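You operate a simulated robot arm through the tools that you are given. There is no shell and no other tool.

You are at the controls of a simulated robot arm. One attempt, no reset.

JOB
Free the slide and put a double dose into the yellow basket.
Fine: dial on 2, one push of the green press button; bring the slide out again with the basket on it.

It is judged by the outcome, as a careful person would: the job done as asked, and still so three seconds after it is handed in. It fails if anything else is knocked over, pushed out of place, dropped, spilled or broken.

ROBOT AND FRAMES
A 6-joint arm with a four-finger gripper, fixed in place. Base frame: the origin is at the foot of the arm, x ahead of it, y to its left, z up. Readings come in m, rad, newtons and seconds.
Its first joint turns from -2.897 to 2.897 rad. Payload 3.43 kg.
The TCP is the grasp point between the finger pads, 0.03 m short of the fingertips. In the tool frame z runs along the fingers and y along their closing line. Largest opening 0.12 m; the body of the gripper starts 0.085 m behind the TCP.
Orientation is that of the tool frame in the base frame, as a unit quaternion [w, x, y, z]. With the fingers straight down and closing along the base's y, the tool's x points along the base's -x, its y along +y and its z along -z.

CONTROLS
- The arm moves only by the tool drive_tool. Its argument "steps" is a list of rows, each a list of 7 numbers: the shift along the tool's x, y, z in units of 30 mm (1.0 is 30 mm), then the turn, a rotation vector about the tool's x, y, z in units of 8 degrees (1.0 is 8 degrees), then the finger opening in m, from 0 to 0.12. In form: [[dx, dy, dz, ax, ay, az, hand], ...]. A call has 1 to 20 rows; each row shifts and turns the commanded pose from where the row before left it, along the tool's axes as they then stand. A call with a number of a shift or a turn outside -1 to 1 is refused whole. A row lasts 0.2 s, in which the tool goes at most 0.05 m and 0.15 rad; a call with a longer step from one row to the next is refused whole, and so is a gripper value outside its range. Where a pose cannot be reached the arm comes as near as it can. A force on the tool above 90 N (or 10 N above the force at the start of the call, whichever is more), or a blocked arm, ends the call early, and 0.2 s more pass. The fingers move at their own pace and stop on an object; they squeeze with about 22 N. The grip force told is the motor's: it shows also when the fingers shut on nothing. Time passes only in rows, and 0.2 s behind the last, so rows that do not move let the fingers close. The reply holds the time, the measured pose of the TCP, the force on the tool along the base axes, the opening and the grip force, in the units named above and with some noise, with the torque about the TCP (base axes, N m) and any sound that the robot's microphone picked up, and new pictures: "show" is both (left out), scene, wrist or none.
- Cameras (640 x 400 px; columns grow to the right, rows downward): "scene" is fixed at [0.0491, 0.5014, 1.5354]; the picture's right is [0.44, -0.90, 0.00], its down [-0.77, -0.38, -0.51] and it looks along [0.46, 0.23, -0.86] (base axes); focal length 337 px, centre (320, 200). "wrist" rides on the gripper at [0.071, -0.017, -0.121] in the tool frame; the picture's right is [0.23, 0.97, 0.00], its down [-0.81, 0.19, -0.55] and it looks along [-0.54, 0.13, 0.83] (tool axes); focal length 275 px, centre (320, 200). There is no depth. A picture from a camera that has moved, and an enlarged one, comes with that camera's place and axes in the base frame and with its lens.
- enlarge(camera, box): a new picture of the part [left, top, right, bottom] of that camera's present view, enlarged. No time passes.
- close_job(): hands the job in; it is judged then, once.

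Places have to be worked out from the pictures, the camera data and where the tool is seen. Open the gripper and draw the arm clear of the work before you hand the job in, unless the task says otherwise.

The tools are called after "Emit:" as a command line: name --pt "numbers of a row" for each row, then --argument value for the rest, lists and objects as JSON in quotes. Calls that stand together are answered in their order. drive_tool: Moves the arm, as the interface text tells. Its arguments: {"type":"object","properties":{"steps":{"type":"array","items":{"type":"array","items":{"type":"number"}}},"show":{"type":"string","enum":["both","scene","wrist","none"]}},"required":["steps"]} The other tools are called the same way: enlarge (camera, box) takes an enlarged picture of a part of a camera's view; close_job () hands the job in.

At the start:

```text
clock: 0.0
ee_pos: [0.3283, 0.4386, 1.2183]
orientation: [0.0, 0.0, 1.0, 0.0]
force: [0.7, 0.4, -0.7]
moment: [-0.02, 0.01, -0.03]
gripper_width: 0.12
grasp_force: 0.0
```

scene: 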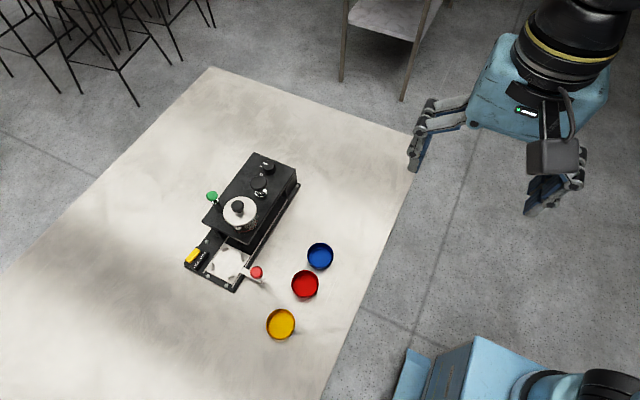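
wrist: 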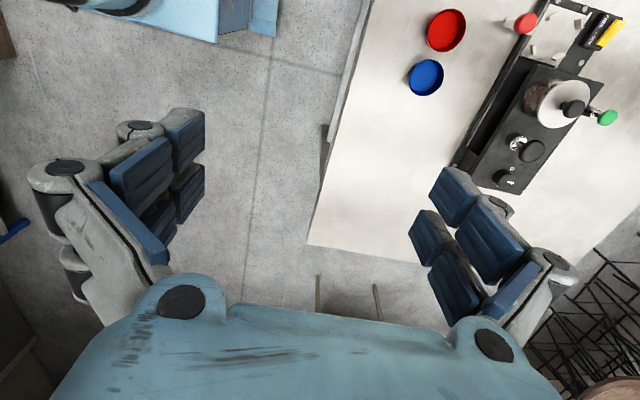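

The pictures show a black dispenser with a slide, a dial, a green press button and three baskets. I'll enlarge the views to understand the mechanism before moving.

Emit:
enlarge --camera "scene" --box '[170, 130, 340, 350]'

Emit:
enlarge --camera "wrist" --box '[390, 0, 640, 200]'

Emit:
enlarge --camera "scene" --box '[180, 220, 280, 300]'

Emit:
enlarge --camera "scene" --box '[200, 145, 300, 225]'

```text
1.82 times, centred on (255, 240) of scene
camera zoom: at [0.0491, 0.5014, 1.5354], right [0.44, -0.9, 0.0], down [-0.77, -0.38, -0.51], along [0.46, 0.23, -0.86], focal length 612 px, centre (438, 127)
```

zoom: 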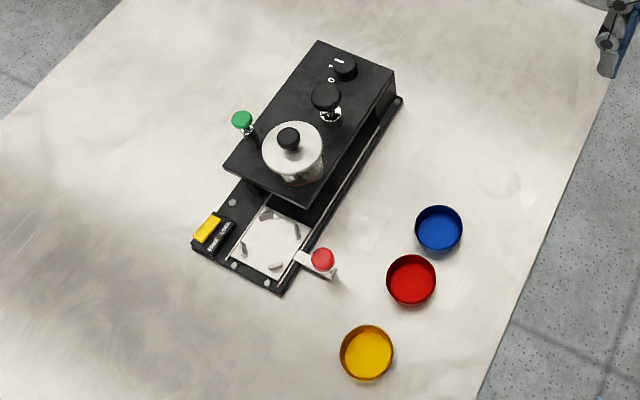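

```text
2.00 times, centred on (515, 100) of wrist
camera zoom: at [0.2586, 0.4221, 1.3393], right [-0.23, 0.97, 0.0], down [0.81, 0.19, 0.55], along [0.54, 0.13, -0.83], focal length 551 px, centre (-70, 400)
```

zoom: 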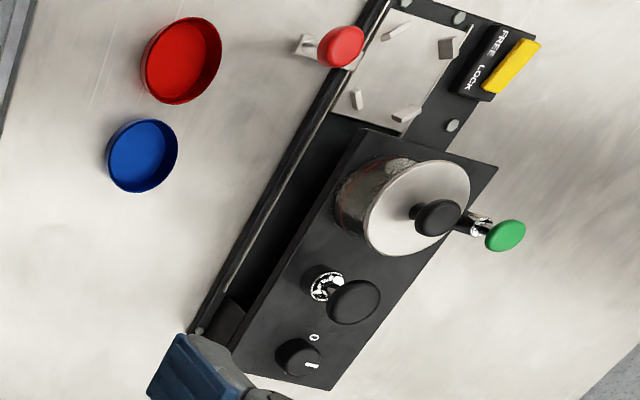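

```text
5.00 times, centred on (230, 260) of scene
camera zoom: at [0.0491, 0.5014, 1.5354], right [0.44, -0.9, 0.0], down [-0.77, -0.38, -0.51], along [0.46, 0.23, -0.86], focal length 1684 px, centre (770, -100)
```

zoom: 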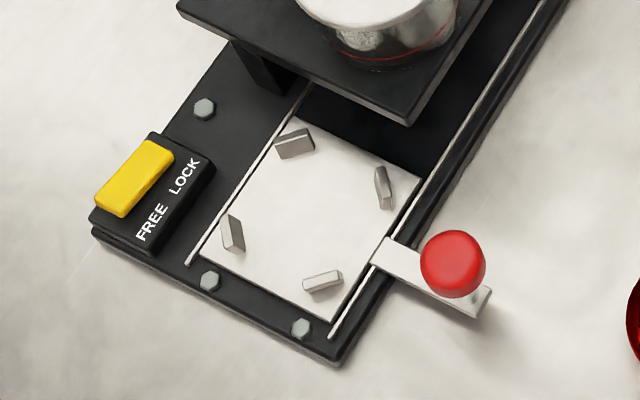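

```text
5.00 times, centred on (250, 185) of scene
camera zoom: at [0.0491, 0.5014, 1.5354], right [0.44, -0.9, 0.0], down [-0.77, -0.38, -0.51], along [0.46, 0.23, -0.86], focal length 1684 px, centre (670, 275)
```

zoom: 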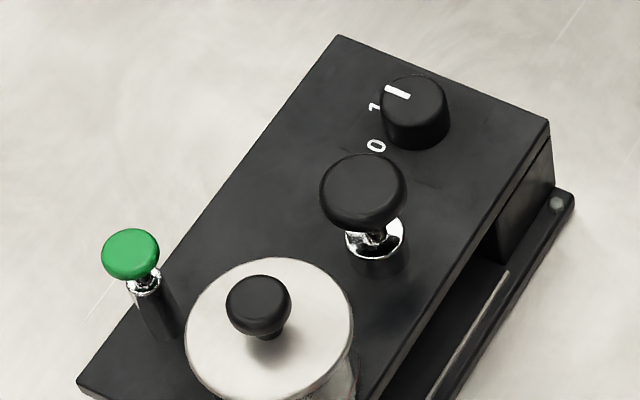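

The two views put the table at about z = 0.8, with the machine's long axis along base x. I'll zoom in on the lock and the dial for detail.

Emit:
enlarge --camera "scene" --box '[180, 238, 220, 263]'

Emit:
enlarge --camera "wrist" --box '[560, 0, 640, 50]'

Emit:
enlarge --camera "wrist" --box '[460, 130, 556, 190]'

Emit:
enlarge --camera "scene" --box '[250, 150, 290, 175]'

```text
16.00 times, centred on (200, 250) of scene
camera zoom: at [0.0491, 0.5014, 1.5354], right [0.44, -0.9, 0.0], down [-0.77, -0.38, -0.51], along [0.46, 0.23, -0.86], focal length 5390 px, centre (2240, -608)
```

zoom: 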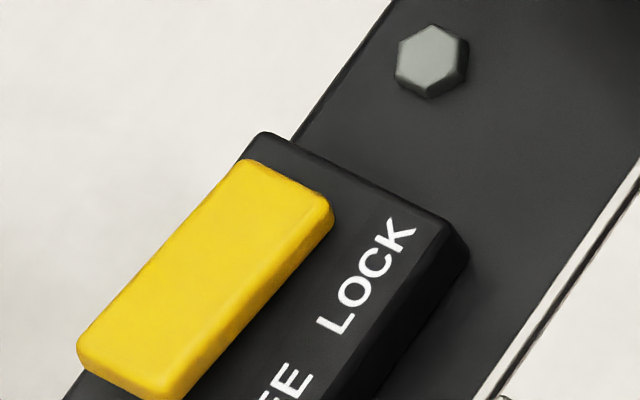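

```text
8.00 times, centred on (600, 25) of wrist
camera zoom: at [0.2586, 0.4221, 1.3393], right [-0.23, 0.97, 0.0], down [0.81, 0.19, 0.55], along [0.54, 0.13, -0.83], focal length 2202 px, centre (-1920, 1600)
```

zoom: 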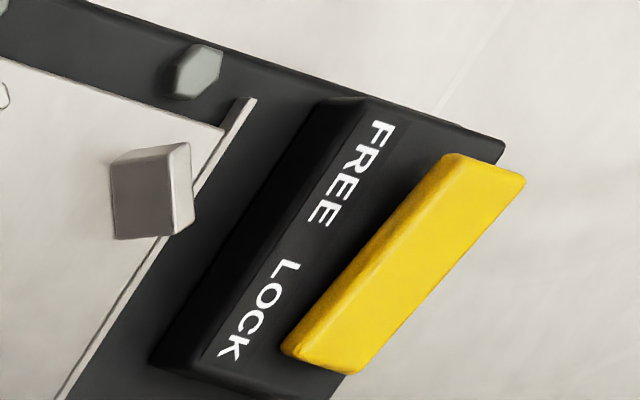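

```text
6.67 times, centred on (508, 160) of wrist
camera zoom: at [0.2586, 0.4221, 1.3393], right [-0.23, 0.97, 0.0], down [0.81, 0.19, 0.55], along [0.54, 0.13, -0.83], focal length 1835 px, centre (-933, 467)
```

zoom: 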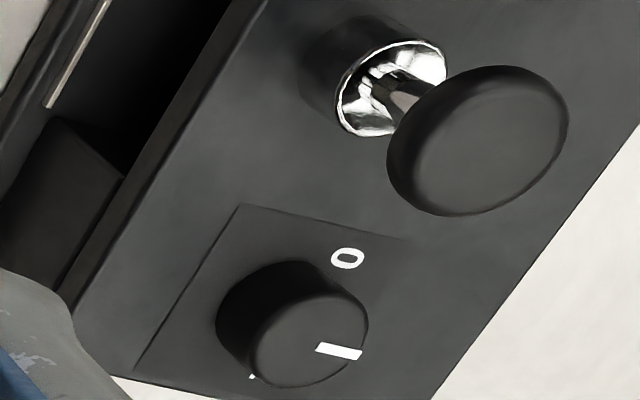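

```text
16.00 times, centred on (270, 162) of scene
camera zoom: at [0.0491, 0.5014, 1.5354], right [0.44, -0.9, 0.0], down [-0.77, -0.38, -0.51], along [0.46, 0.23, -0.86], focal length 5390 px, centre (1120, 800)
```

zoom: 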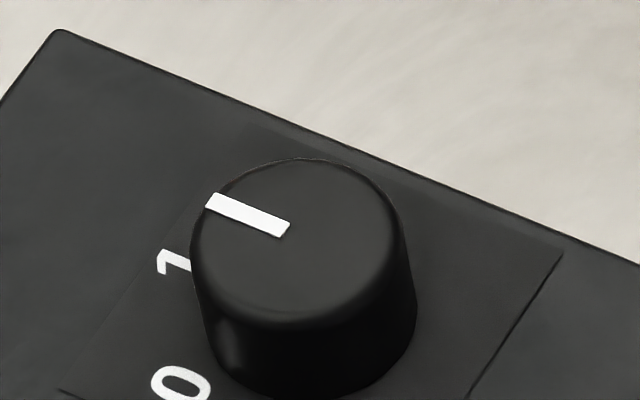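

The lock is on LOCK and the dial points at "1" (toward +y), with "0" before it. I'll move the arm above the machine to look closely at the dial and the slide.

Emit:
drive_tool --pt "0.14 0.97 0.28 0 0 0 0.12" --pt "0.14 0.97 0.28 0 0 0 0.12" --pt "0.14 0.97 0.28 0 0 0 0.12" --pt "0.14 0.97 0.28 0 0 0 0.12" --pt "0.14 0.97 0.28 0 0 0 0.12" --pt "0.14 0.97 0.28 0 0 0 0.12" --pt "0.14 0.97 0.28 0 0 0 0.12" --pt "0.14 0.97 0.28 0 0 0 0.12" --pt "0.14 0.97 0.28 0 0 0 0.12" --pt "0.14 0.97 0.28 0 0 0 0.12" --pt "0.14 0.97 0.28 0 0 0 0.12" --pt "0.14 0.97 0.28 0 0 0 0.12" --pt "0 0 0 0 0 0 0.12"

```text
clock: 2.8
ee_pos: [0.262, 0.7913, 1.1208]
orientation: [0.006, 0.0, 1.0, 0.001]
force: [-0.3, 0.4, -0.1]
moment: [0.01, 0.0, 0.0]
gripper_width: 0.1202
grasp_force: 0.1
camera wrist: at [0.1903, 0.7729, 1.2402], right [-0.23, 0.97, 0.0], down [0.8, 0.19, 0.56], along [0.55, 0.13, -0.83], focal length 275 px, centre (320, 200)
```

scene: 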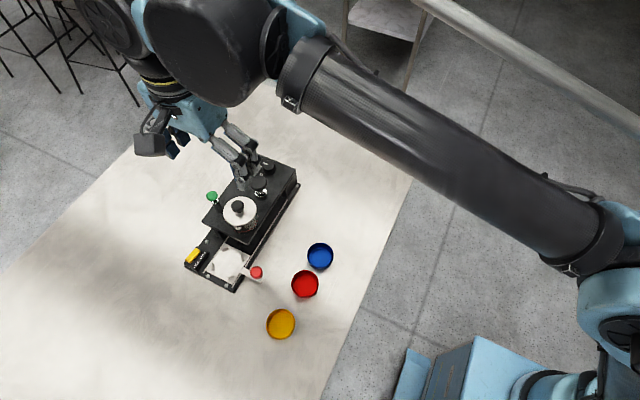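
wrist: 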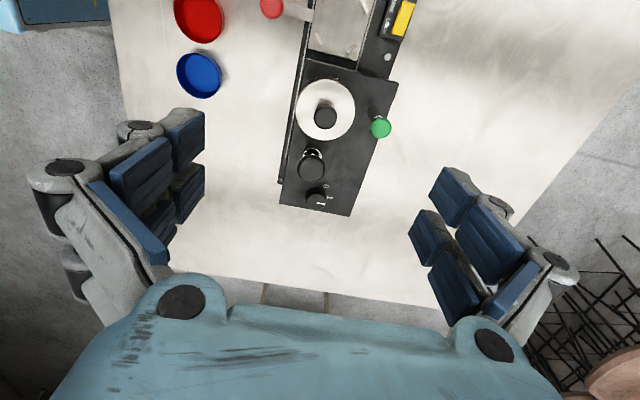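

The machine is now well in view from above. I'll enlarge the dial and the slide/lock areas.

Emit:
enlarge --camera "wrist" --box '[280, 140, 376, 200]'

Emit:
enlarge --camera "wrist" --box '[260, 0, 420, 100]'

Emit:
enlarge --camera "wrist" --box '[264, 60, 424, 220]'

Emit:
enlarge --camera "wrist" --box '[302, 180, 342, 210]'

```text
6.67 times, centred on (328, 170) of wrist
camera zoom: at [0.1903, 0.7729, 1.2402], right [-0.23, 0.97, 0.0], down [0.8, 0.19, 0.56], along [0.55, 0.13, -0.83], focal length 1835 px, centre (267, 400)
```

zoom: 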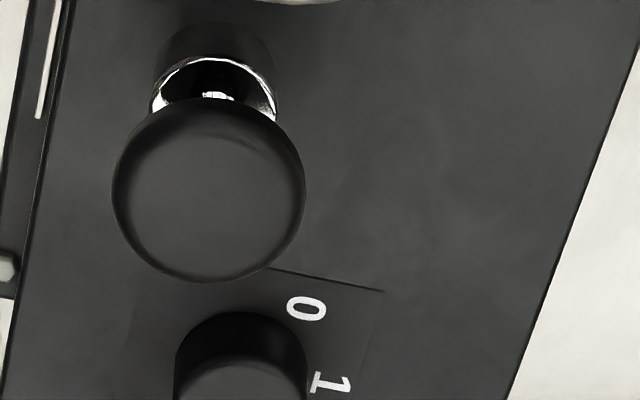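

```text
4.00 times, centred on (340, 50) of wrist
camera zoom: at [0.1903, 0.7729, 1.2402], right [-0.23, 0.97, 0.0], down [0.8, 0.19, 0.56], along [0.55, 0.13, -0.83], focal length 1101 px, centre (240, 800)
```

zoom: 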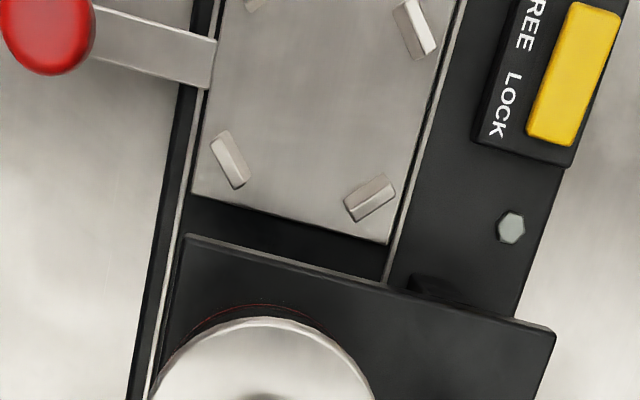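

```text
2.50 times, centred on (344, 140) of wrist
camera zoom: at [0.1903, 0.7729, 1.2402], right [-0.23, 0.97, 0.0], down [0.8, 0.19, 0.56], along [0.55, 0.13, -0.83], focal length 688 px, centre (260, 350)
```

zoom: 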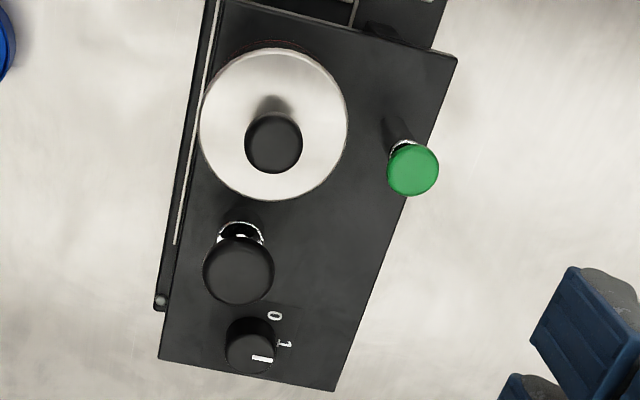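

```text
13.33 times, centred on (322, 195) of wrist
camera zoom: at [0.1903, 0.7729, 1.2402], right [-0.23, 0.97, 0.0], down [0.8, 0.19, 0.56], along [0.55, 0.13, -0.83], focal length 3670 px, centre (293, 267)
```

zoom: 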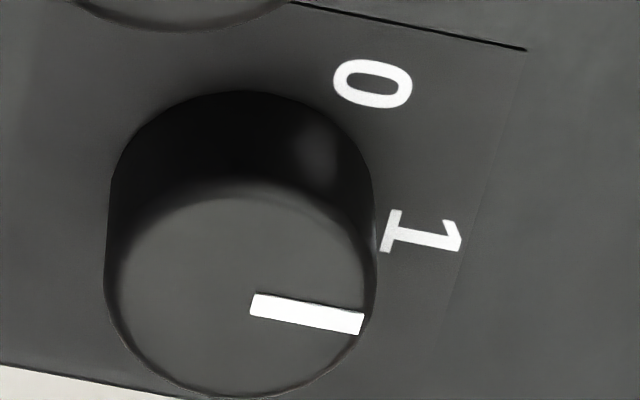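

The "2" is hidden behind the dial from this angle. I'll move the camera further toward +x so it looks down on the dial and I can read the scale.

Emit:
drive_tool --pt "-0.95 0 0 0 0 0 0.12" --pt "-0.95 0 0 0 0 0 0.12" --pt "-0.95 0 0 0 0 0 0.12" --pt "-0.95 0 0 0 0 0 0.12" --pt "-0.95 0 0 0 0 0 0.12" --pt "-0.95 0 0 0 0 0 0.12" --pt "-0.95 0 0 0 0 0 0.12" --pt "0 0 0 0 0 0 0.12" --show "wrist"

```text
clock: 4.6
ee_pos: [0.4645, 0.7882, 1.1237]
orientation: [0.006, 0.0, 1.0, 0.002]
force: [0.2, 0.0, 0.7]
moment: [0.01, 0.0, 0.02]
gripper_width: 0.1199
grasp_force: 0.2
camera wrist: at [0.3928, 0.7726, 1.2439], right [-0.23, 0.97, 0.0], down [0.8, 0.19, 0.56], along [0.55, 0.13, -0.83], focal length 275 px, centre (320, 200)
```

wrist: 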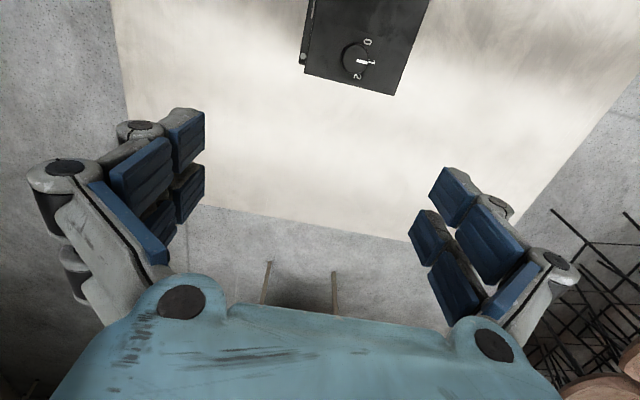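

Emit:
enlarge --camera "wrist" --box '[324, 30, 404, 80]'

Emit:
enlarge --camera "wrist" --box '[290, 0, 450, 100]'

```text
8.00 times, centred on (364, 55) of wrist
camera zoom: at [0.3928, 0.7726, 1.2439], right [-0.23, 0.97, 0.0], down [0.8, 0.19, 0.56], along [0.55, 0.13, -0.83], focal length 2202 px, centre (-32, 1360)
```

zoom: 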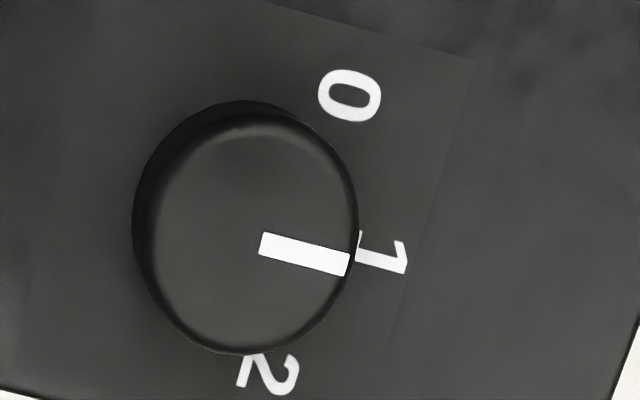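

```text
4.00 times, centred on (370, 50) of wrist
camera zoom: at [0.3928, 0.7726, 1.2439], right [-0.23, 0.97, 0.0], down [0.8, 0.19, 0.56], along [0.55, 0.13, -0.83], focal length 1101 px, centre (120, 800)
```

zoom: 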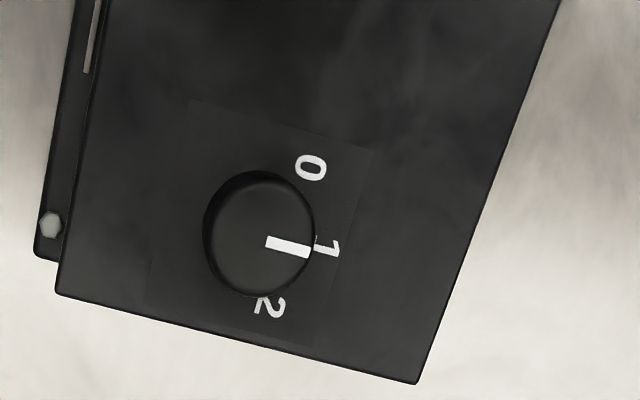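

The scale is clear: 0, 1 and 2 sit at 150°, 90° and 30° around the dial, so going from 1 to 2 is a 60° clockwise turn. The basket comes first while the slide is still locked, so I'll move over the yellow basket near (0.136, 0.636).

Emit:
drive_tool --pt "0.91 -0.42 0.2 0 0.08 0 0.12" --pt "0.91 -0.42 0.2 0.03 0 0 0.12" --pt "0.91 -0.42 0.2 0 0 0 0.12" --pt "0.91 -0.42 0.2 0 0 0 0.12" --pt "0.91 -0.42 0.2 0 0 0 0.12" --pt "0.91 -0.42 0.2 0 0 0 0.12" --pt "0.91 -0.42 0.2 0 0 0 0.12" --pt "0.91 -0.42 0.2 0 0 0 0.12" --pt "0.91 -0.42 0.2 0 0 0 0.12" --pt "0.91 -0.42 0.2 0 0 0 0.12" --pt "0.91 -0.42 0.2 0 0 0 0.12" --pt "0.91 -0.42 0.2 0 0 0 0.12" --pt "0 0 0 0 0 0 0.12"

```text
clock: 7.4
ee_pos: [0.1378, 0.6351, 1.05]
orientation: [0.0, 0.0, 1.0, -0.002]
force: [0.2, 0.1, 0.2]
moment: [-0.02, 0.02, 0.0]
gripper_width: 0.1201
grasp_force: 0.2
camera wrist: at [0.0666, 0.618, 1.1711], right [-0.23, 0.97, 0.0], down [0.81, 0.19, 0.55], along [0.54, 0.12, -0.83], focal length 275 px, centre (320, 200)
```

scene: 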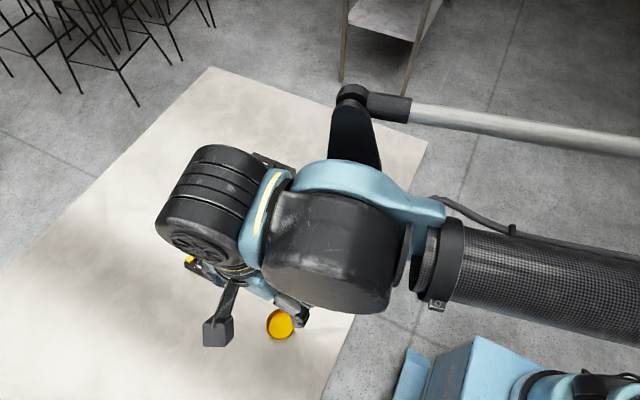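
wrist: 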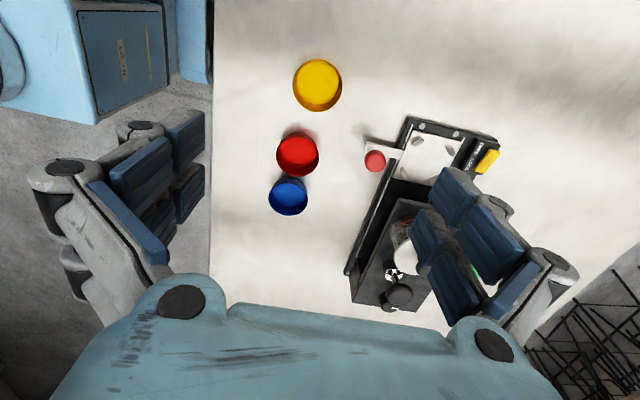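

The basket is almost straight below the tool. I'll enlarge the view to measure its rim and base.

Emit:
enlarge --camera "wrist" --box '[270, 40, 366, 120]'

Emit:
enlarge --camera "wrist" --box '[340, 100, 500, 200]'

```text
5.00 times, centred on (318, 80) of wrist
camera zoom: at [0.0666, 0.618, 1.1711], right [-0.23, 0.97, 0.0], down [0.81, 0.19, 0.55], along [0.54, 0.12, -0.83], focal length 1376 px, centre (330, 800)
```

zoom: 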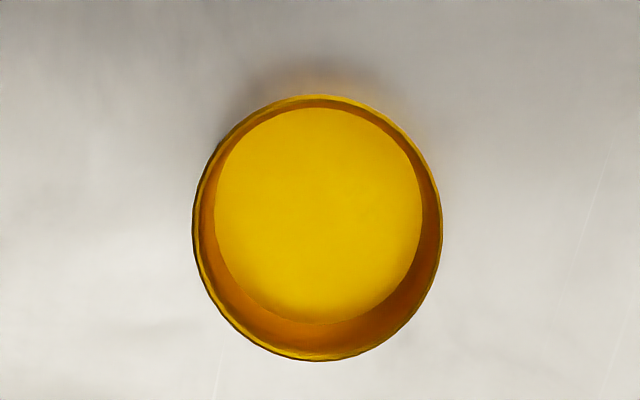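

```text
4.00 times, centred on (420, 150) of wrist
camera zoom: at [0.0666, 0.618, 1.1711], right [-0.23, 0.97, 0.0], down [0.81, 0.19, 0.55], along [0.54, 0.12, -0.83], focal length 1101 px, centre (-80, 400)
```

zoom: 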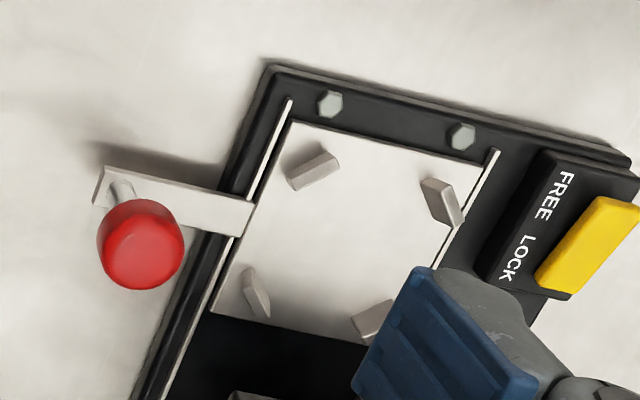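

The basket centre is near x ≈ 0.134, y ≈ 0.628, just short of the tool line. I'll descend part way and shift slightly to pin down its height and centre.

Emit:
drive_tool --pt "0 0 0.8 0 0 0 0.12" --pt "0 0 0.8 0 0 0 0.12" --pt "0.05 -0.1 0.8 0 0 0 0.12" --pt "0.05 -0.1 0.8 0 0 0 0.12" --pt "0 0 0.8 0 0 0 0.12" --pt "0 0 0 0 0 0 0.12" --show "wrist"

```text
clock: 8.8
ee_pos: [0.1332, 0.6306, 0.93]
orientation: [0.0, 0.0, 1.0, -0.002]
force: [0.0, 0.2, -1.0]
moment: [-0.02, 0.01, 0.0]
gripper_width: 0.12
grasp_force: 0.0
camera wrist: at [0.0631, 0.6148, 1.0509], right [-0.23, 0.97, 0.0], down [0.81, 0.19, 0.55], along [0.54, 0.12, -0.83], focal length 275 px, centre (320, 200)
```

wrist: 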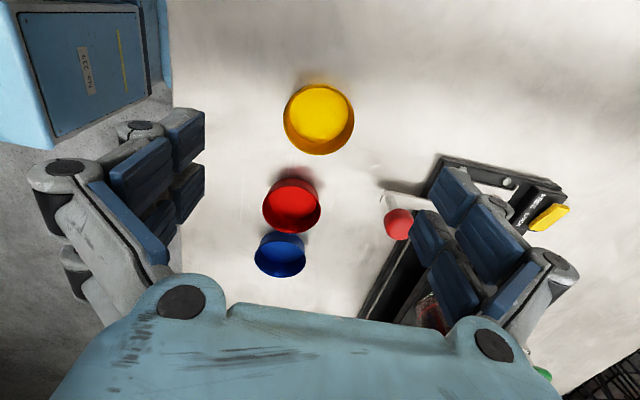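

Emit:
enlarge --camera "wrist" --box '[270, 70, 366, 170]'

Emit:
enlarge --camera "wrist" --box '[370, 140, 500, 240]'

```text
4.00 times, centred on (318, 120) of wrist
camera zoom: at [0.0631, 0.6148, 1.0509], right [-0.23, 0.97, 0.0], down [0.81, 0.19, 0.55], along [0.54, 0.12, -0.83], focal length 1101 px, centre (328, 520)
```

zoom: 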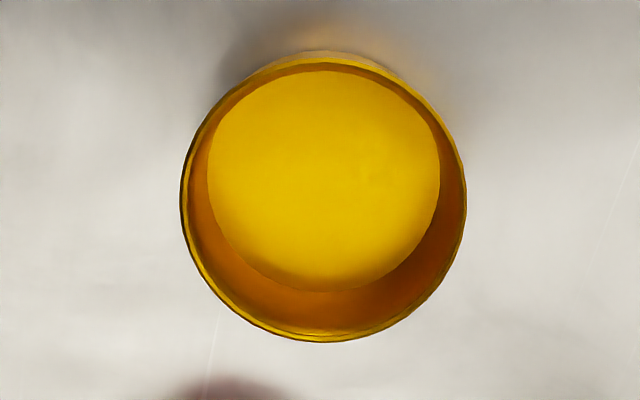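

```text
4.00 times, centred on (435, 190) of wrist
camera zoom: at [0.0631, 0.6148, 1.0509], right [-0.23, 0.97, 0.0], down [0.81, 0.19, 0.55], along [0.54, 0.12, -0.83], focal length 1101 px, centre (-140, 240)
```

zoom: 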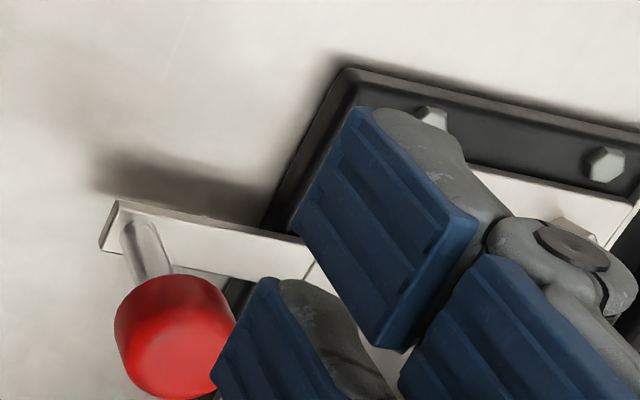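

The basket is a shallow dish about 60 mm across at the rim, with the rim at z ≈ 0.822 and its centre at (0.133, 0.630). The slide's clip centre works out to about (0.198, 0.800). I'll go down so the fingertips straddle the rim.

Emit:
drive_tool --pt "0 -0.03 0 0 0 0 0.09" --pt "0 0 0.7 0 0 0 0.09" --pt "0 0 0.7 0 0 0 0.09" --pt "0 0 0.7 0 0 0 0.09" --pt "0 0 0.4 0 0 0 0.09" --pt "0 0 0 0 0 0 0.09"

```text
clock: 10.2
ee_pos: [0.1327, 0.628, 0.8555]
orientation: [0.0, 0.0, 1.0, -0.001]
force: [-0.2, 0.0, -0.1]
moment: [-0.01, 0.01, 0.02]
gripper_width: 0.0898
grasp_force: 0.0
camera wrist: at [0.0628, 0.612, 0.9763], right [-0.23, 0.97, 0.0], down [0.81, 0.19, 0.55], along [0.54, 0.12, -0.83], focal length 275 px, centre (320, 200)
```

scene: 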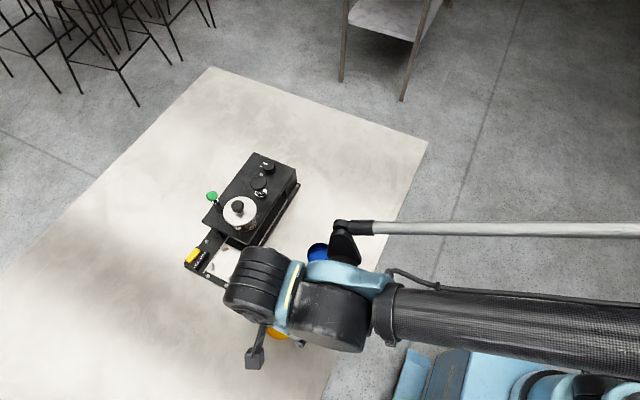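
wrist: 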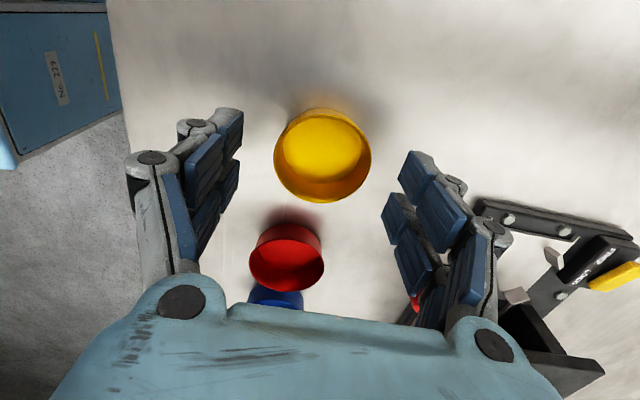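

The fingers straddle the basket well. I'll enlarge to check the centring before the last bit of descent.

Emit:
enlarge --camera "wrist" --box '[200, 95, 440, 245]'

```text
2.67 times, centred on (320, 170) of wrist
camera zoom: at [0.0628, 0.612, 0.9763], right [-0.23, 0.97, 0.0], down [0.81, 0.19, 0.55], along [0.54, 0.12, -0.83], focal length 734 px, centre (320, 280)
```

zoom: 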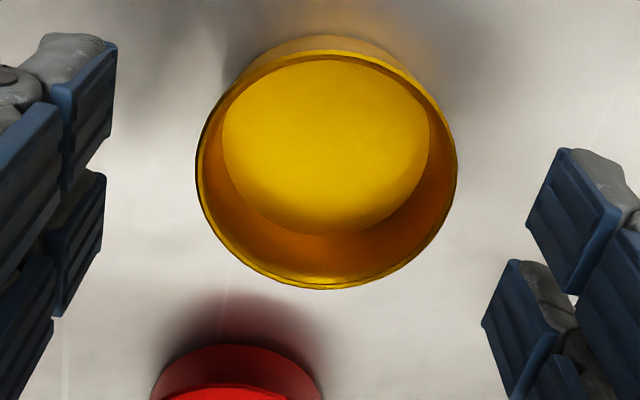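

The basket is centred to within 1–2 mm. I'll lower about 14 mm so the tips sit below the rim, then close gently on it.

Emit:
drive_tool --pt "0 0.04 0.25 0 0 0 0.09" --pt "0 0 0.22 0 0 0 0.09" --pt "0 0 0 0 0 0 0.07" --pt "0 0 0 0 0 0 0.06" --pt "0 0 0 0 0 0 0.05" --pt "0 0 0 0 0 0 0.05" --pt "0 0 0 0 0 0 0.05"

```text
clock: 11.8
ee_pos: [0.1328, 0.6316, 0.8413]
orientation: [0.0, 0.001, 1.0, -0.002]
force: [0.9, 0.0, 1.0]
moment: [0.01, -0.02, 0.01]
gripper_width: 0.0548
grasp_force: 21.5
camera wrist: at [0.0623, 0.6151, 0.9627], right [-0.23, 0.97, 0.0], down [0.81, 0.19, 0.55], along [0.54, 0.12, -0.83], focal length 275 px, centre (320, 200)
```

scene: 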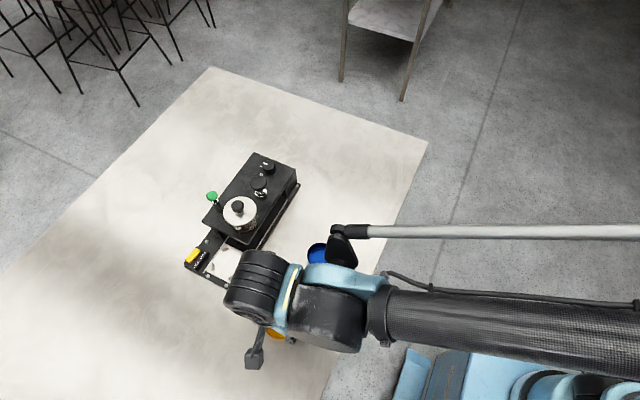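
wrist: 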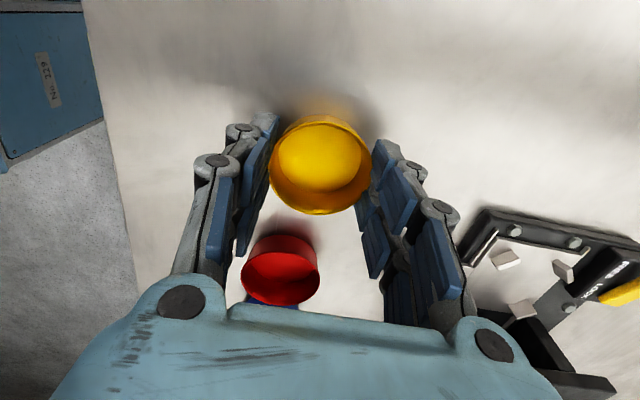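

The grip reads 21.5 N at 55 mm, so the basket is held. I'll enlarge to check how it sits between the pads.

Emit:
enlarge --camera "wrist" --box '[220, 95, 420, 245]'

```text
2.67 times, centred on (320, 170) of wrist
camera zoom: at [0.0623, 0.6151, 0.9627], right [-0.23, 0.97, 0.0], down [0.81, 0.19, 0.55], along [0.54, 0.12, -0.83], focal length 734 px, centre (320, 280)
```

zoom: 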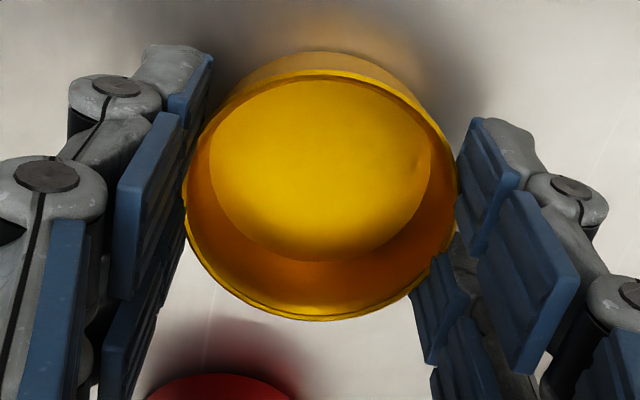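

The basket is seated in the pads with its centre right at the TCP. I'll lift it straight up 0.1 m and check the hold.

Emit:
drive_tool --pt "0 0 -0.3 0 0 0 0.05" --pt "0 0 -0.6 0 0 0 0.05" --pt "0 0 -0.6 0 0 0 0.05" --pt "0 0 -0.6 0 0 0 0.05" --pt "0 0 -0.6 0 0 0 0.05" --pt "0 0 -0.6 0 0 0 0.05" --pt "0 0 0 0 0 0 0.05" --show "wrist"

```text
clock: 13.4
ee_pos: [0.136, 0.6292, 0.9413]
orientation: [0.0, 0.0, 1.0, -0.002]
force: [0.7, 0.2, -0.2]
moment: [0.03, 0.0, 0.0]
gripper_width: 0.0544
grasp_force: 22.4
camera wrist: at [0.0651, 0.6134, 1.0626], right [-0.23, 0.97, 0.0], down [0.81, 0.19, 0.55], along [0.54, 0.12, -0.83], focal length 275 px, centre (320, 200)
```

wrist: 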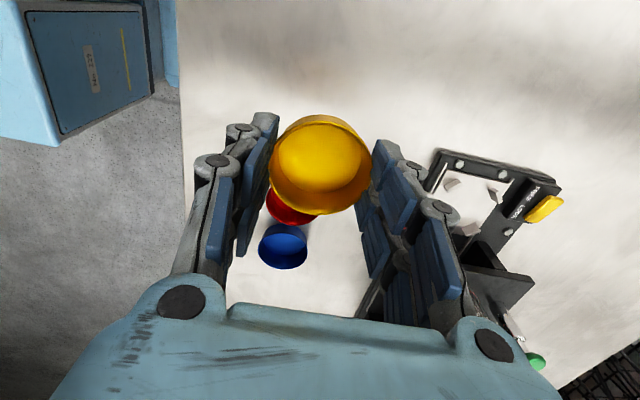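

The basket lifted cleanly. I'll carry it to above the slide's clip centre at about (0.198, 0.800).

Emit:
drive_tool --pt "-0.26 0.7 0 0 0 0 0.05" --pt "-0.26 0.7 0 0 0 0 0.05" --pt "-0.26 0.7 0 0 0 0 0.05" --pt "-0.26 0.7 0 0 0 0 0.05" --pt "-0.26 0.7 0 0 0 0 0.05" --pt "-0.26 0.7 0 0 0 0 0.05" --pt "-0.26 0.7 0 0 0 0 0.05" --pt "-0.26 0.7 0 0 0 0 0.05" --pt "0 0 0 0 0 0 0.05" --pt "0 0 0 0 0 0 0.05"

```text
clock: 15.6
ee_pos: [0.1963, 0.7956, 0.9397]
orientation: [-0.001, 0.0, 1.0, -0.001]
force: [0.2, 1.2, 0.5]
moment: [-0.01, -0.02, 0.01]
gripper_width: 0.0544
grasp_force: 22.1
camera wrist: at [0.1271, 0.7796, 1.0602], right [-0.23, 0.97, 0.0], down [0.81, 0.19, 0.55], along [0.54, 0.12, -0.83], focal length 275 px, centre (320, 200)
```

scene: 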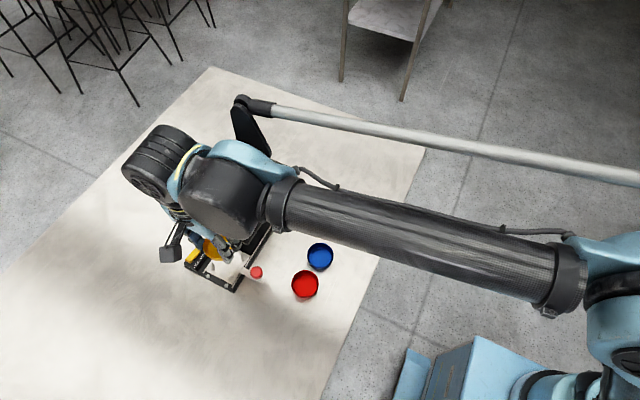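
wrist: 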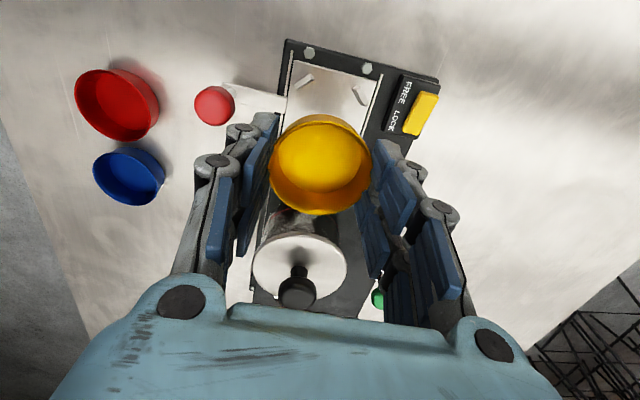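

Emit:
enlarge --camera "wrist" --box '[260, 30, 450, 150]'

Emit:
enlarge --camera "scene" --box '[160, 200, 280, 300]'

```text
3.33 times, centred on (355, 90) of wrist
camera zoom: at [0.1271, 0.7796, 1.0602], right [-0.23, 0.97, 0.0], down [0.81, 0.19, 0.55], along [0.54, 0.12, -0.83], focal length 918 px, centre (203, 567)
```

zoom: 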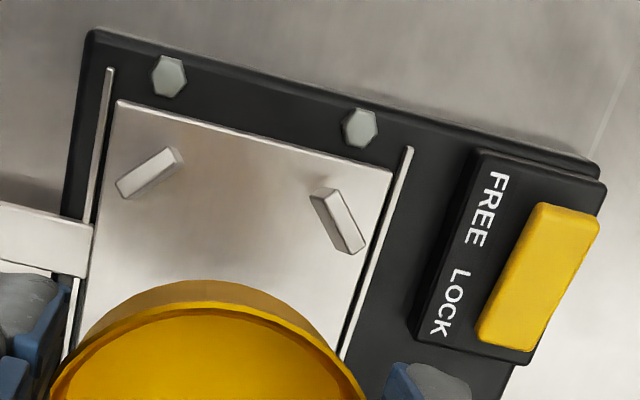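

```text
4.00 times, centred on (220, 250) of scene
camera zoom: at [0.0491, 0.5014, 1.5354], right [0.44, -0.9, 0.0], down [-0.77, -0.38, -0.51], along [0.46, 0.23, -0.86], focal length 1347 px, centre (720, 0)
```

zoom: 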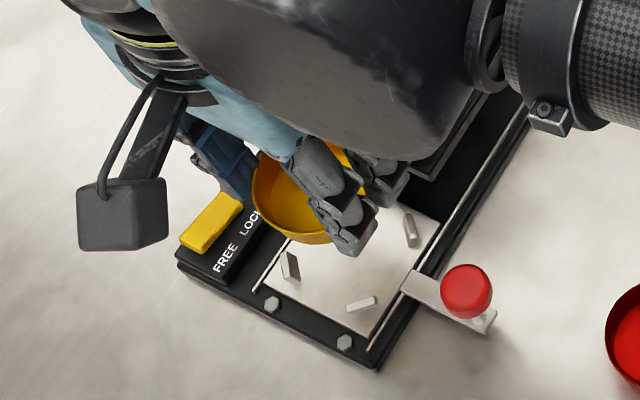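

In the wrist view the clip centre lies about 4–5 mm to +y of the tool axis, and x is close. I'll correct that and descend part way for a closer check.

Emit:
drive_tool --pt "0 0.15 0 0 0 0 0.05" --pt "0 0 0.5 0 0 0 0.05" --pt "0 0 0.5 0 0 0 0.05" --pt "0 0 0.5 0 0 0 0.05" --pt "0 0 0.5 0 0 0 0.05" --pt "0 0 0 0 0 0 0.05" --pt "0 0 0 0 0 0 0.05"

Emit:
enlarge --camera "wrist" --box '[240, 30, 430, 150]'

Emit:
enlarge --camera "scene" --box '[160, 200, 280, 300]'

```text
clock: 17.2
ee_pos: [0.1973, 0.804, 0.8815]
orientation: [0.0, 0.0, 1.0, -0.002]
force: [0.6, -0.6, -0.8]
moment: [-0.01, -0.01, -0.01]
gripper_width: 0.0544
grasp_force: 22.6
camera wrist: at [0.1268, 0.7872, 1.002], right [-0.23, 0.97, 0.0], down [0.81, 0.19, 0.55], along [0.54, 0.12, -0.83], focal length 275 px, centre (320, 200)
```

scene: 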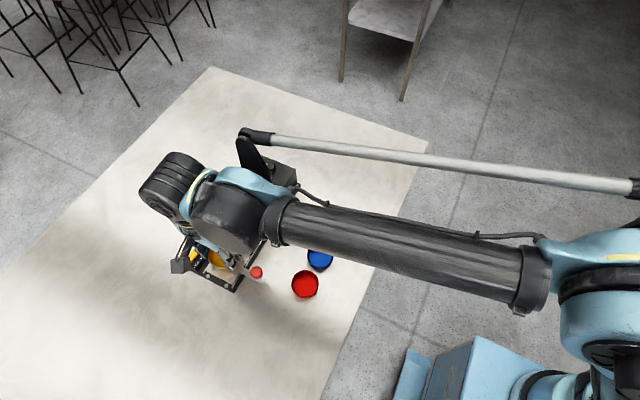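
wrist: 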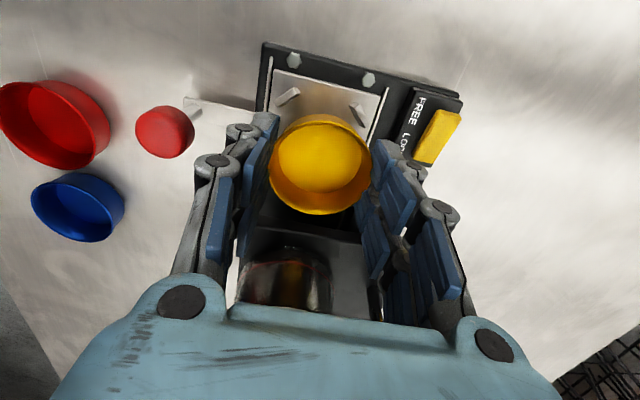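

```text
3.33 times, centred on (335, 90) of wrist
camera zoom: at [0.1268, 0.7872, 1.002], right [-0.23, 0.97, 0.0], down [0.81, 0.19, 0.55], along [0.54, 0.12, -0.83], focal length 918 px, centre (270, 567)
```

zoom: 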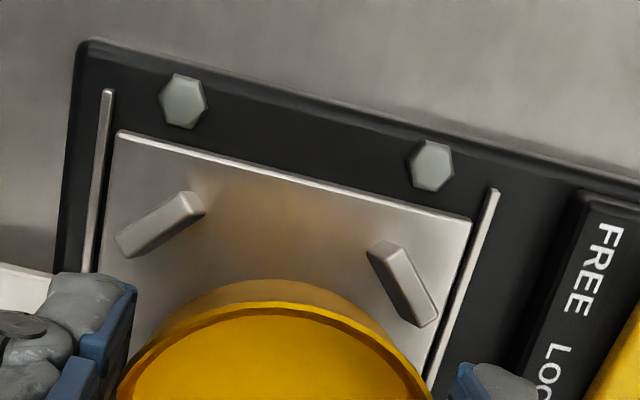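

```text
4.00 times, centred on (220, 250) of scene
camera zoom: at [0.0491, 0.5014, 1.5354], right [0.44, -0.9, 0.0], down [-0.77, -0.38, -0.51], along [0.46, 0.23, -0.86], focal length 1347 px, centre (720, 0)
```

zoom: 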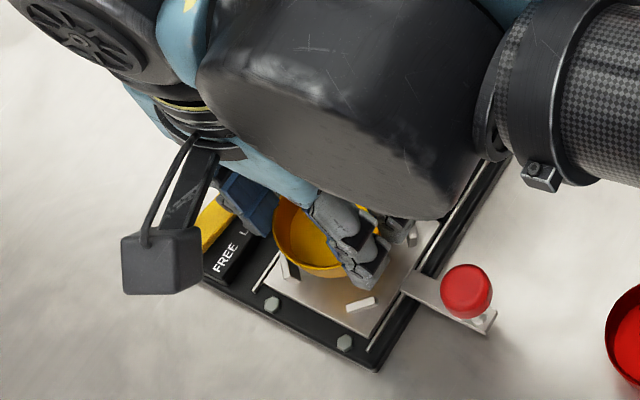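

The basket now sits about 3.5 mm too far to +y relative to the two visible clips. I'll correct that and lower a little more for a final check.

Emit:
drive_tool --pt "0 -0.12 0 0 0 0 0.05" --pt "0 0 0.2 0 0 0 0.05" --pt "0 0 0.15 0 0 0 0.05" --pt "0 0 0 0 0 0 0.05" --pt "0 0 0 0 0 0 0.05" --show "wrist"

Emit:
enlarge --camera "wrist" --box '[240, 30, 430, 150]'

Emit:
enlarge --camera "scene" --box '[200, 220, 270, 300]'

```text
clock: 18.4
ee_pos: [0.1973, 0.7998, 0.8708]
orientation: [0.0, -0.001, 1.0, -0.002]
force: [-0.1, -0.5, 0.2]
moment: [0.03, -0.01, -0.02]
gripper_width: 0.0543
grasp_force: 21.5
camera wrist: at [0.1265, 0.7832, 0.9921], right [-0.23, 0.97, 0.0], down [0.81, 0.19, 0.55], along [0.54, 0.12, -0.83], focal length 275 px, centre (320, 200)
```

wrist: 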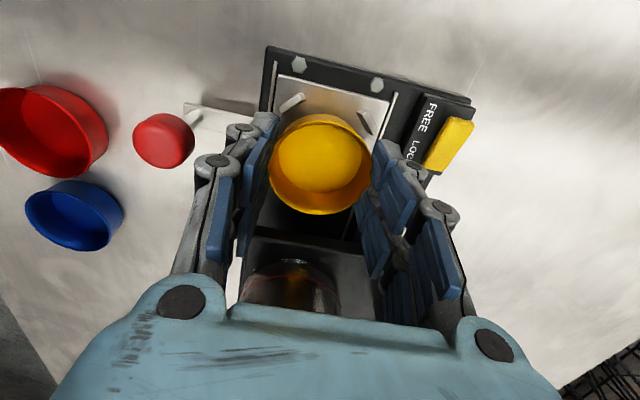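

```text
3.33 times, centred on (335, 90) of wrist
camera zoom: at [0.1265, 0.7832, 0.9921], right [-0.23, 0.97, 0.0], down [0.81, 0.19, 0.55], along [0.54, 0.12, -0.83], focal length 918 px, centre (270, 567)
```

zoom: 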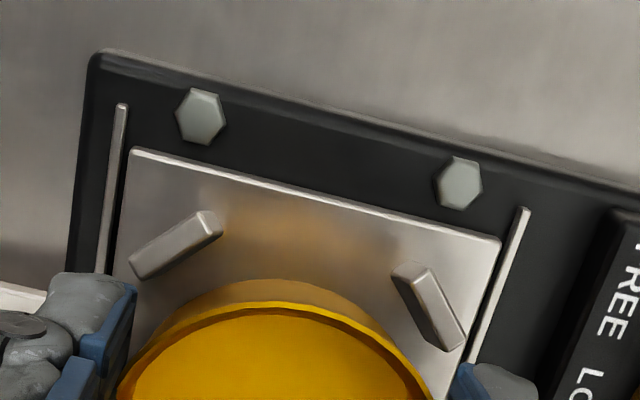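

```text
5.00 times, centred on (235, 260) of scene
camera zoom: at [0.0491, 0.5014, 1.5354], right [0.44, -0.9, 0.0], down [-0.77, -0.38, -0.51], along [0.46, 0.23, -0.86], focal length 1684 px, centre (745, -100)
```

zoom: 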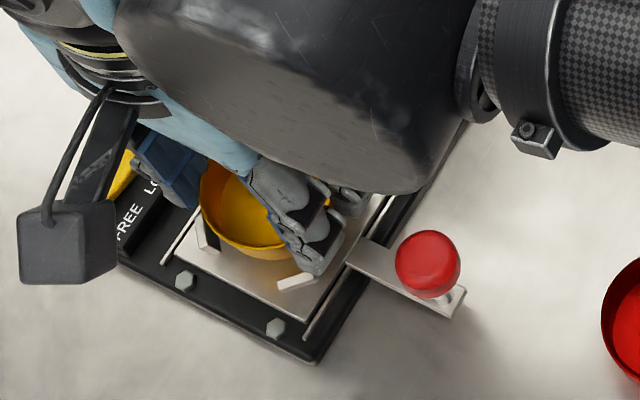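

The clips are now centred around the basket to within about 0.5 mm. I'll lower slowly toward the slide plate and watch the force.

Emit:
drive_tool --pt "0 0 0.1 0 0 0 0.05" --pt "0 0 0.1 0 0 0 0.05" --pt "0 0 0.1 0 0 0 0.05" --pt "0 0 0 0 0 0 0.05" --pt "0 0 0 0 0 0 0.05" --show "wrist"

Emit:
enlarge --camera "wrist" --box '[240, 30, 430, 150]'

```text
clock: 19.6
ee_pos: [0.1958, 0.7996, 0.8607]
orientation: [-0.001, 0.0, 1.0, -0.001]
force: [0.1, -0.4, -0.5]
moment: [-0.01, -0.02, -0.03]
gripper_width: 0.0544
grasp_force: 21.9
camera wrist: at [0.1256, 0.7833, 0.9817], right [-0.23, 0.97, 0.0], down [0.81, 0.19, 0.55], along [0.54, 0.12, -0.83], focal length 275 px, centre (320, 200)
```

wrist: 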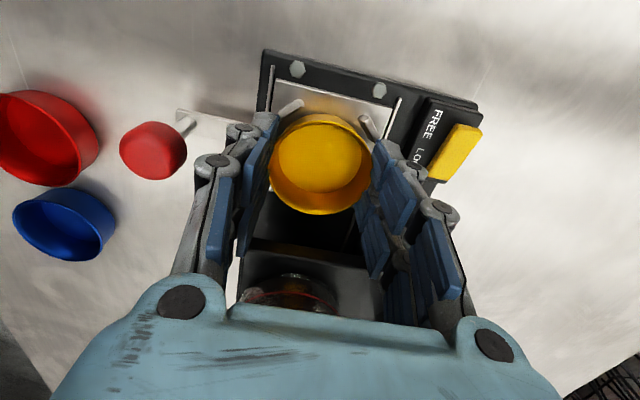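

```text
3.33 times, centred on (335, 90) of wrist
camera zoom: at [0.1256, 0.7833, 0.9817], right [-0.23, 0.97, 0.0], down [0.81, 0.19, 0.55], along [0.54, 0.12, -0.83], focal length 918 px, centre (270, 567)
```

zoom: 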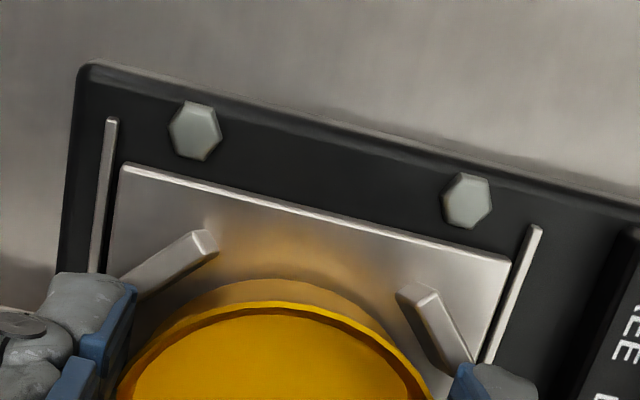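

Centring still holds, and no contact has been felt yet. I'll zoom in on the clips and fingertips to check clearance before the last few millimetres.

Emit:
enlarge --camera "wrist" --box '[345, 100, 425, 150]'

Emit:
enlarge --camera "wrist" --box '[255, 85, 335, 135]'

Emit:
enlarge --camera "scene" --box '[205, 230, 269, 270]'

```text
8.00 times, centred on (385, 125) of wrist
camera zoom: at [0.1256, 0.7833, 0.9817], right [-0.23, 0.97, 0.0], down [0.81, 0.19, 0.55], along [0.54, 0.12, -0.83], focal length 2202 px, centre (-200, 800)
```

zoom: 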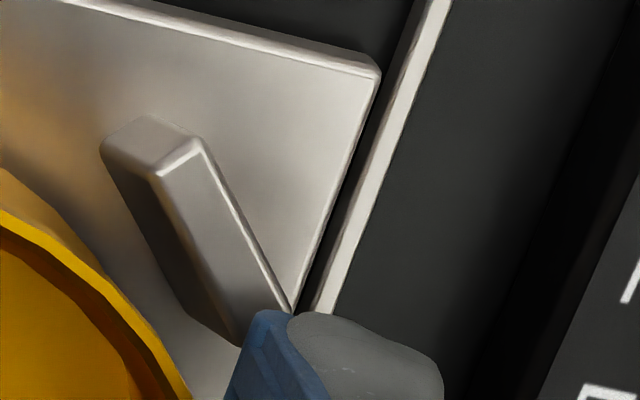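

```text
8.00 times, centred on (295, 110) of wrist
camera zoom: at [0.1256, 0.7833, 0.9817], right [-0.23, 0.97, 0.0], down [0.81, 0.19, 0.55], along [0.54, 0.12, -0.83], focal length 2202 px, centre (520, 920)
```

zoom: 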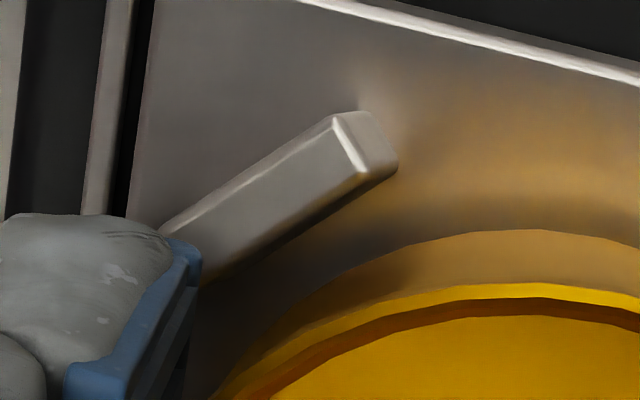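

```text
10.00 times, centred on (237, 250) of scene
camera zoom: at [0.0491, 0.5014, 1.5354], right [0.44, -0.9, 0.0], down [-0.77, -0.38, -0.51], along [0.46, 0.23, -0.86], focal length 3368 px, centre (1150, -300)
```

zoom: 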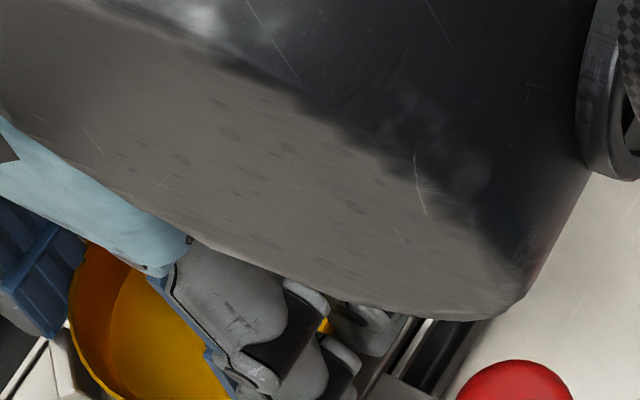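

The clips stand about 10 mm high and their ends are close to the fingertip corners, so contact there is possible. I'll creep down 3 mm at a time and watch for the first touch.

Emit:
drive_tool --pt "0 0 0.05 0 0 0 0.05" --pt "0 0 0.05 0 0 0 0.05" --pt "0 0 0 0 0 0 0.05" --show "none"

```text
clock: 20.4
ee_pos: [0.197, 0.7993, 0.8587]
orientation: [0.0, 0.0, 1.0, -0.001]
force: [2.5, -1.6, 11.8]
moment: [-0.19, -0.16, 0.04]
gripper_width: 0.0547
grasp_force: 22.1
```

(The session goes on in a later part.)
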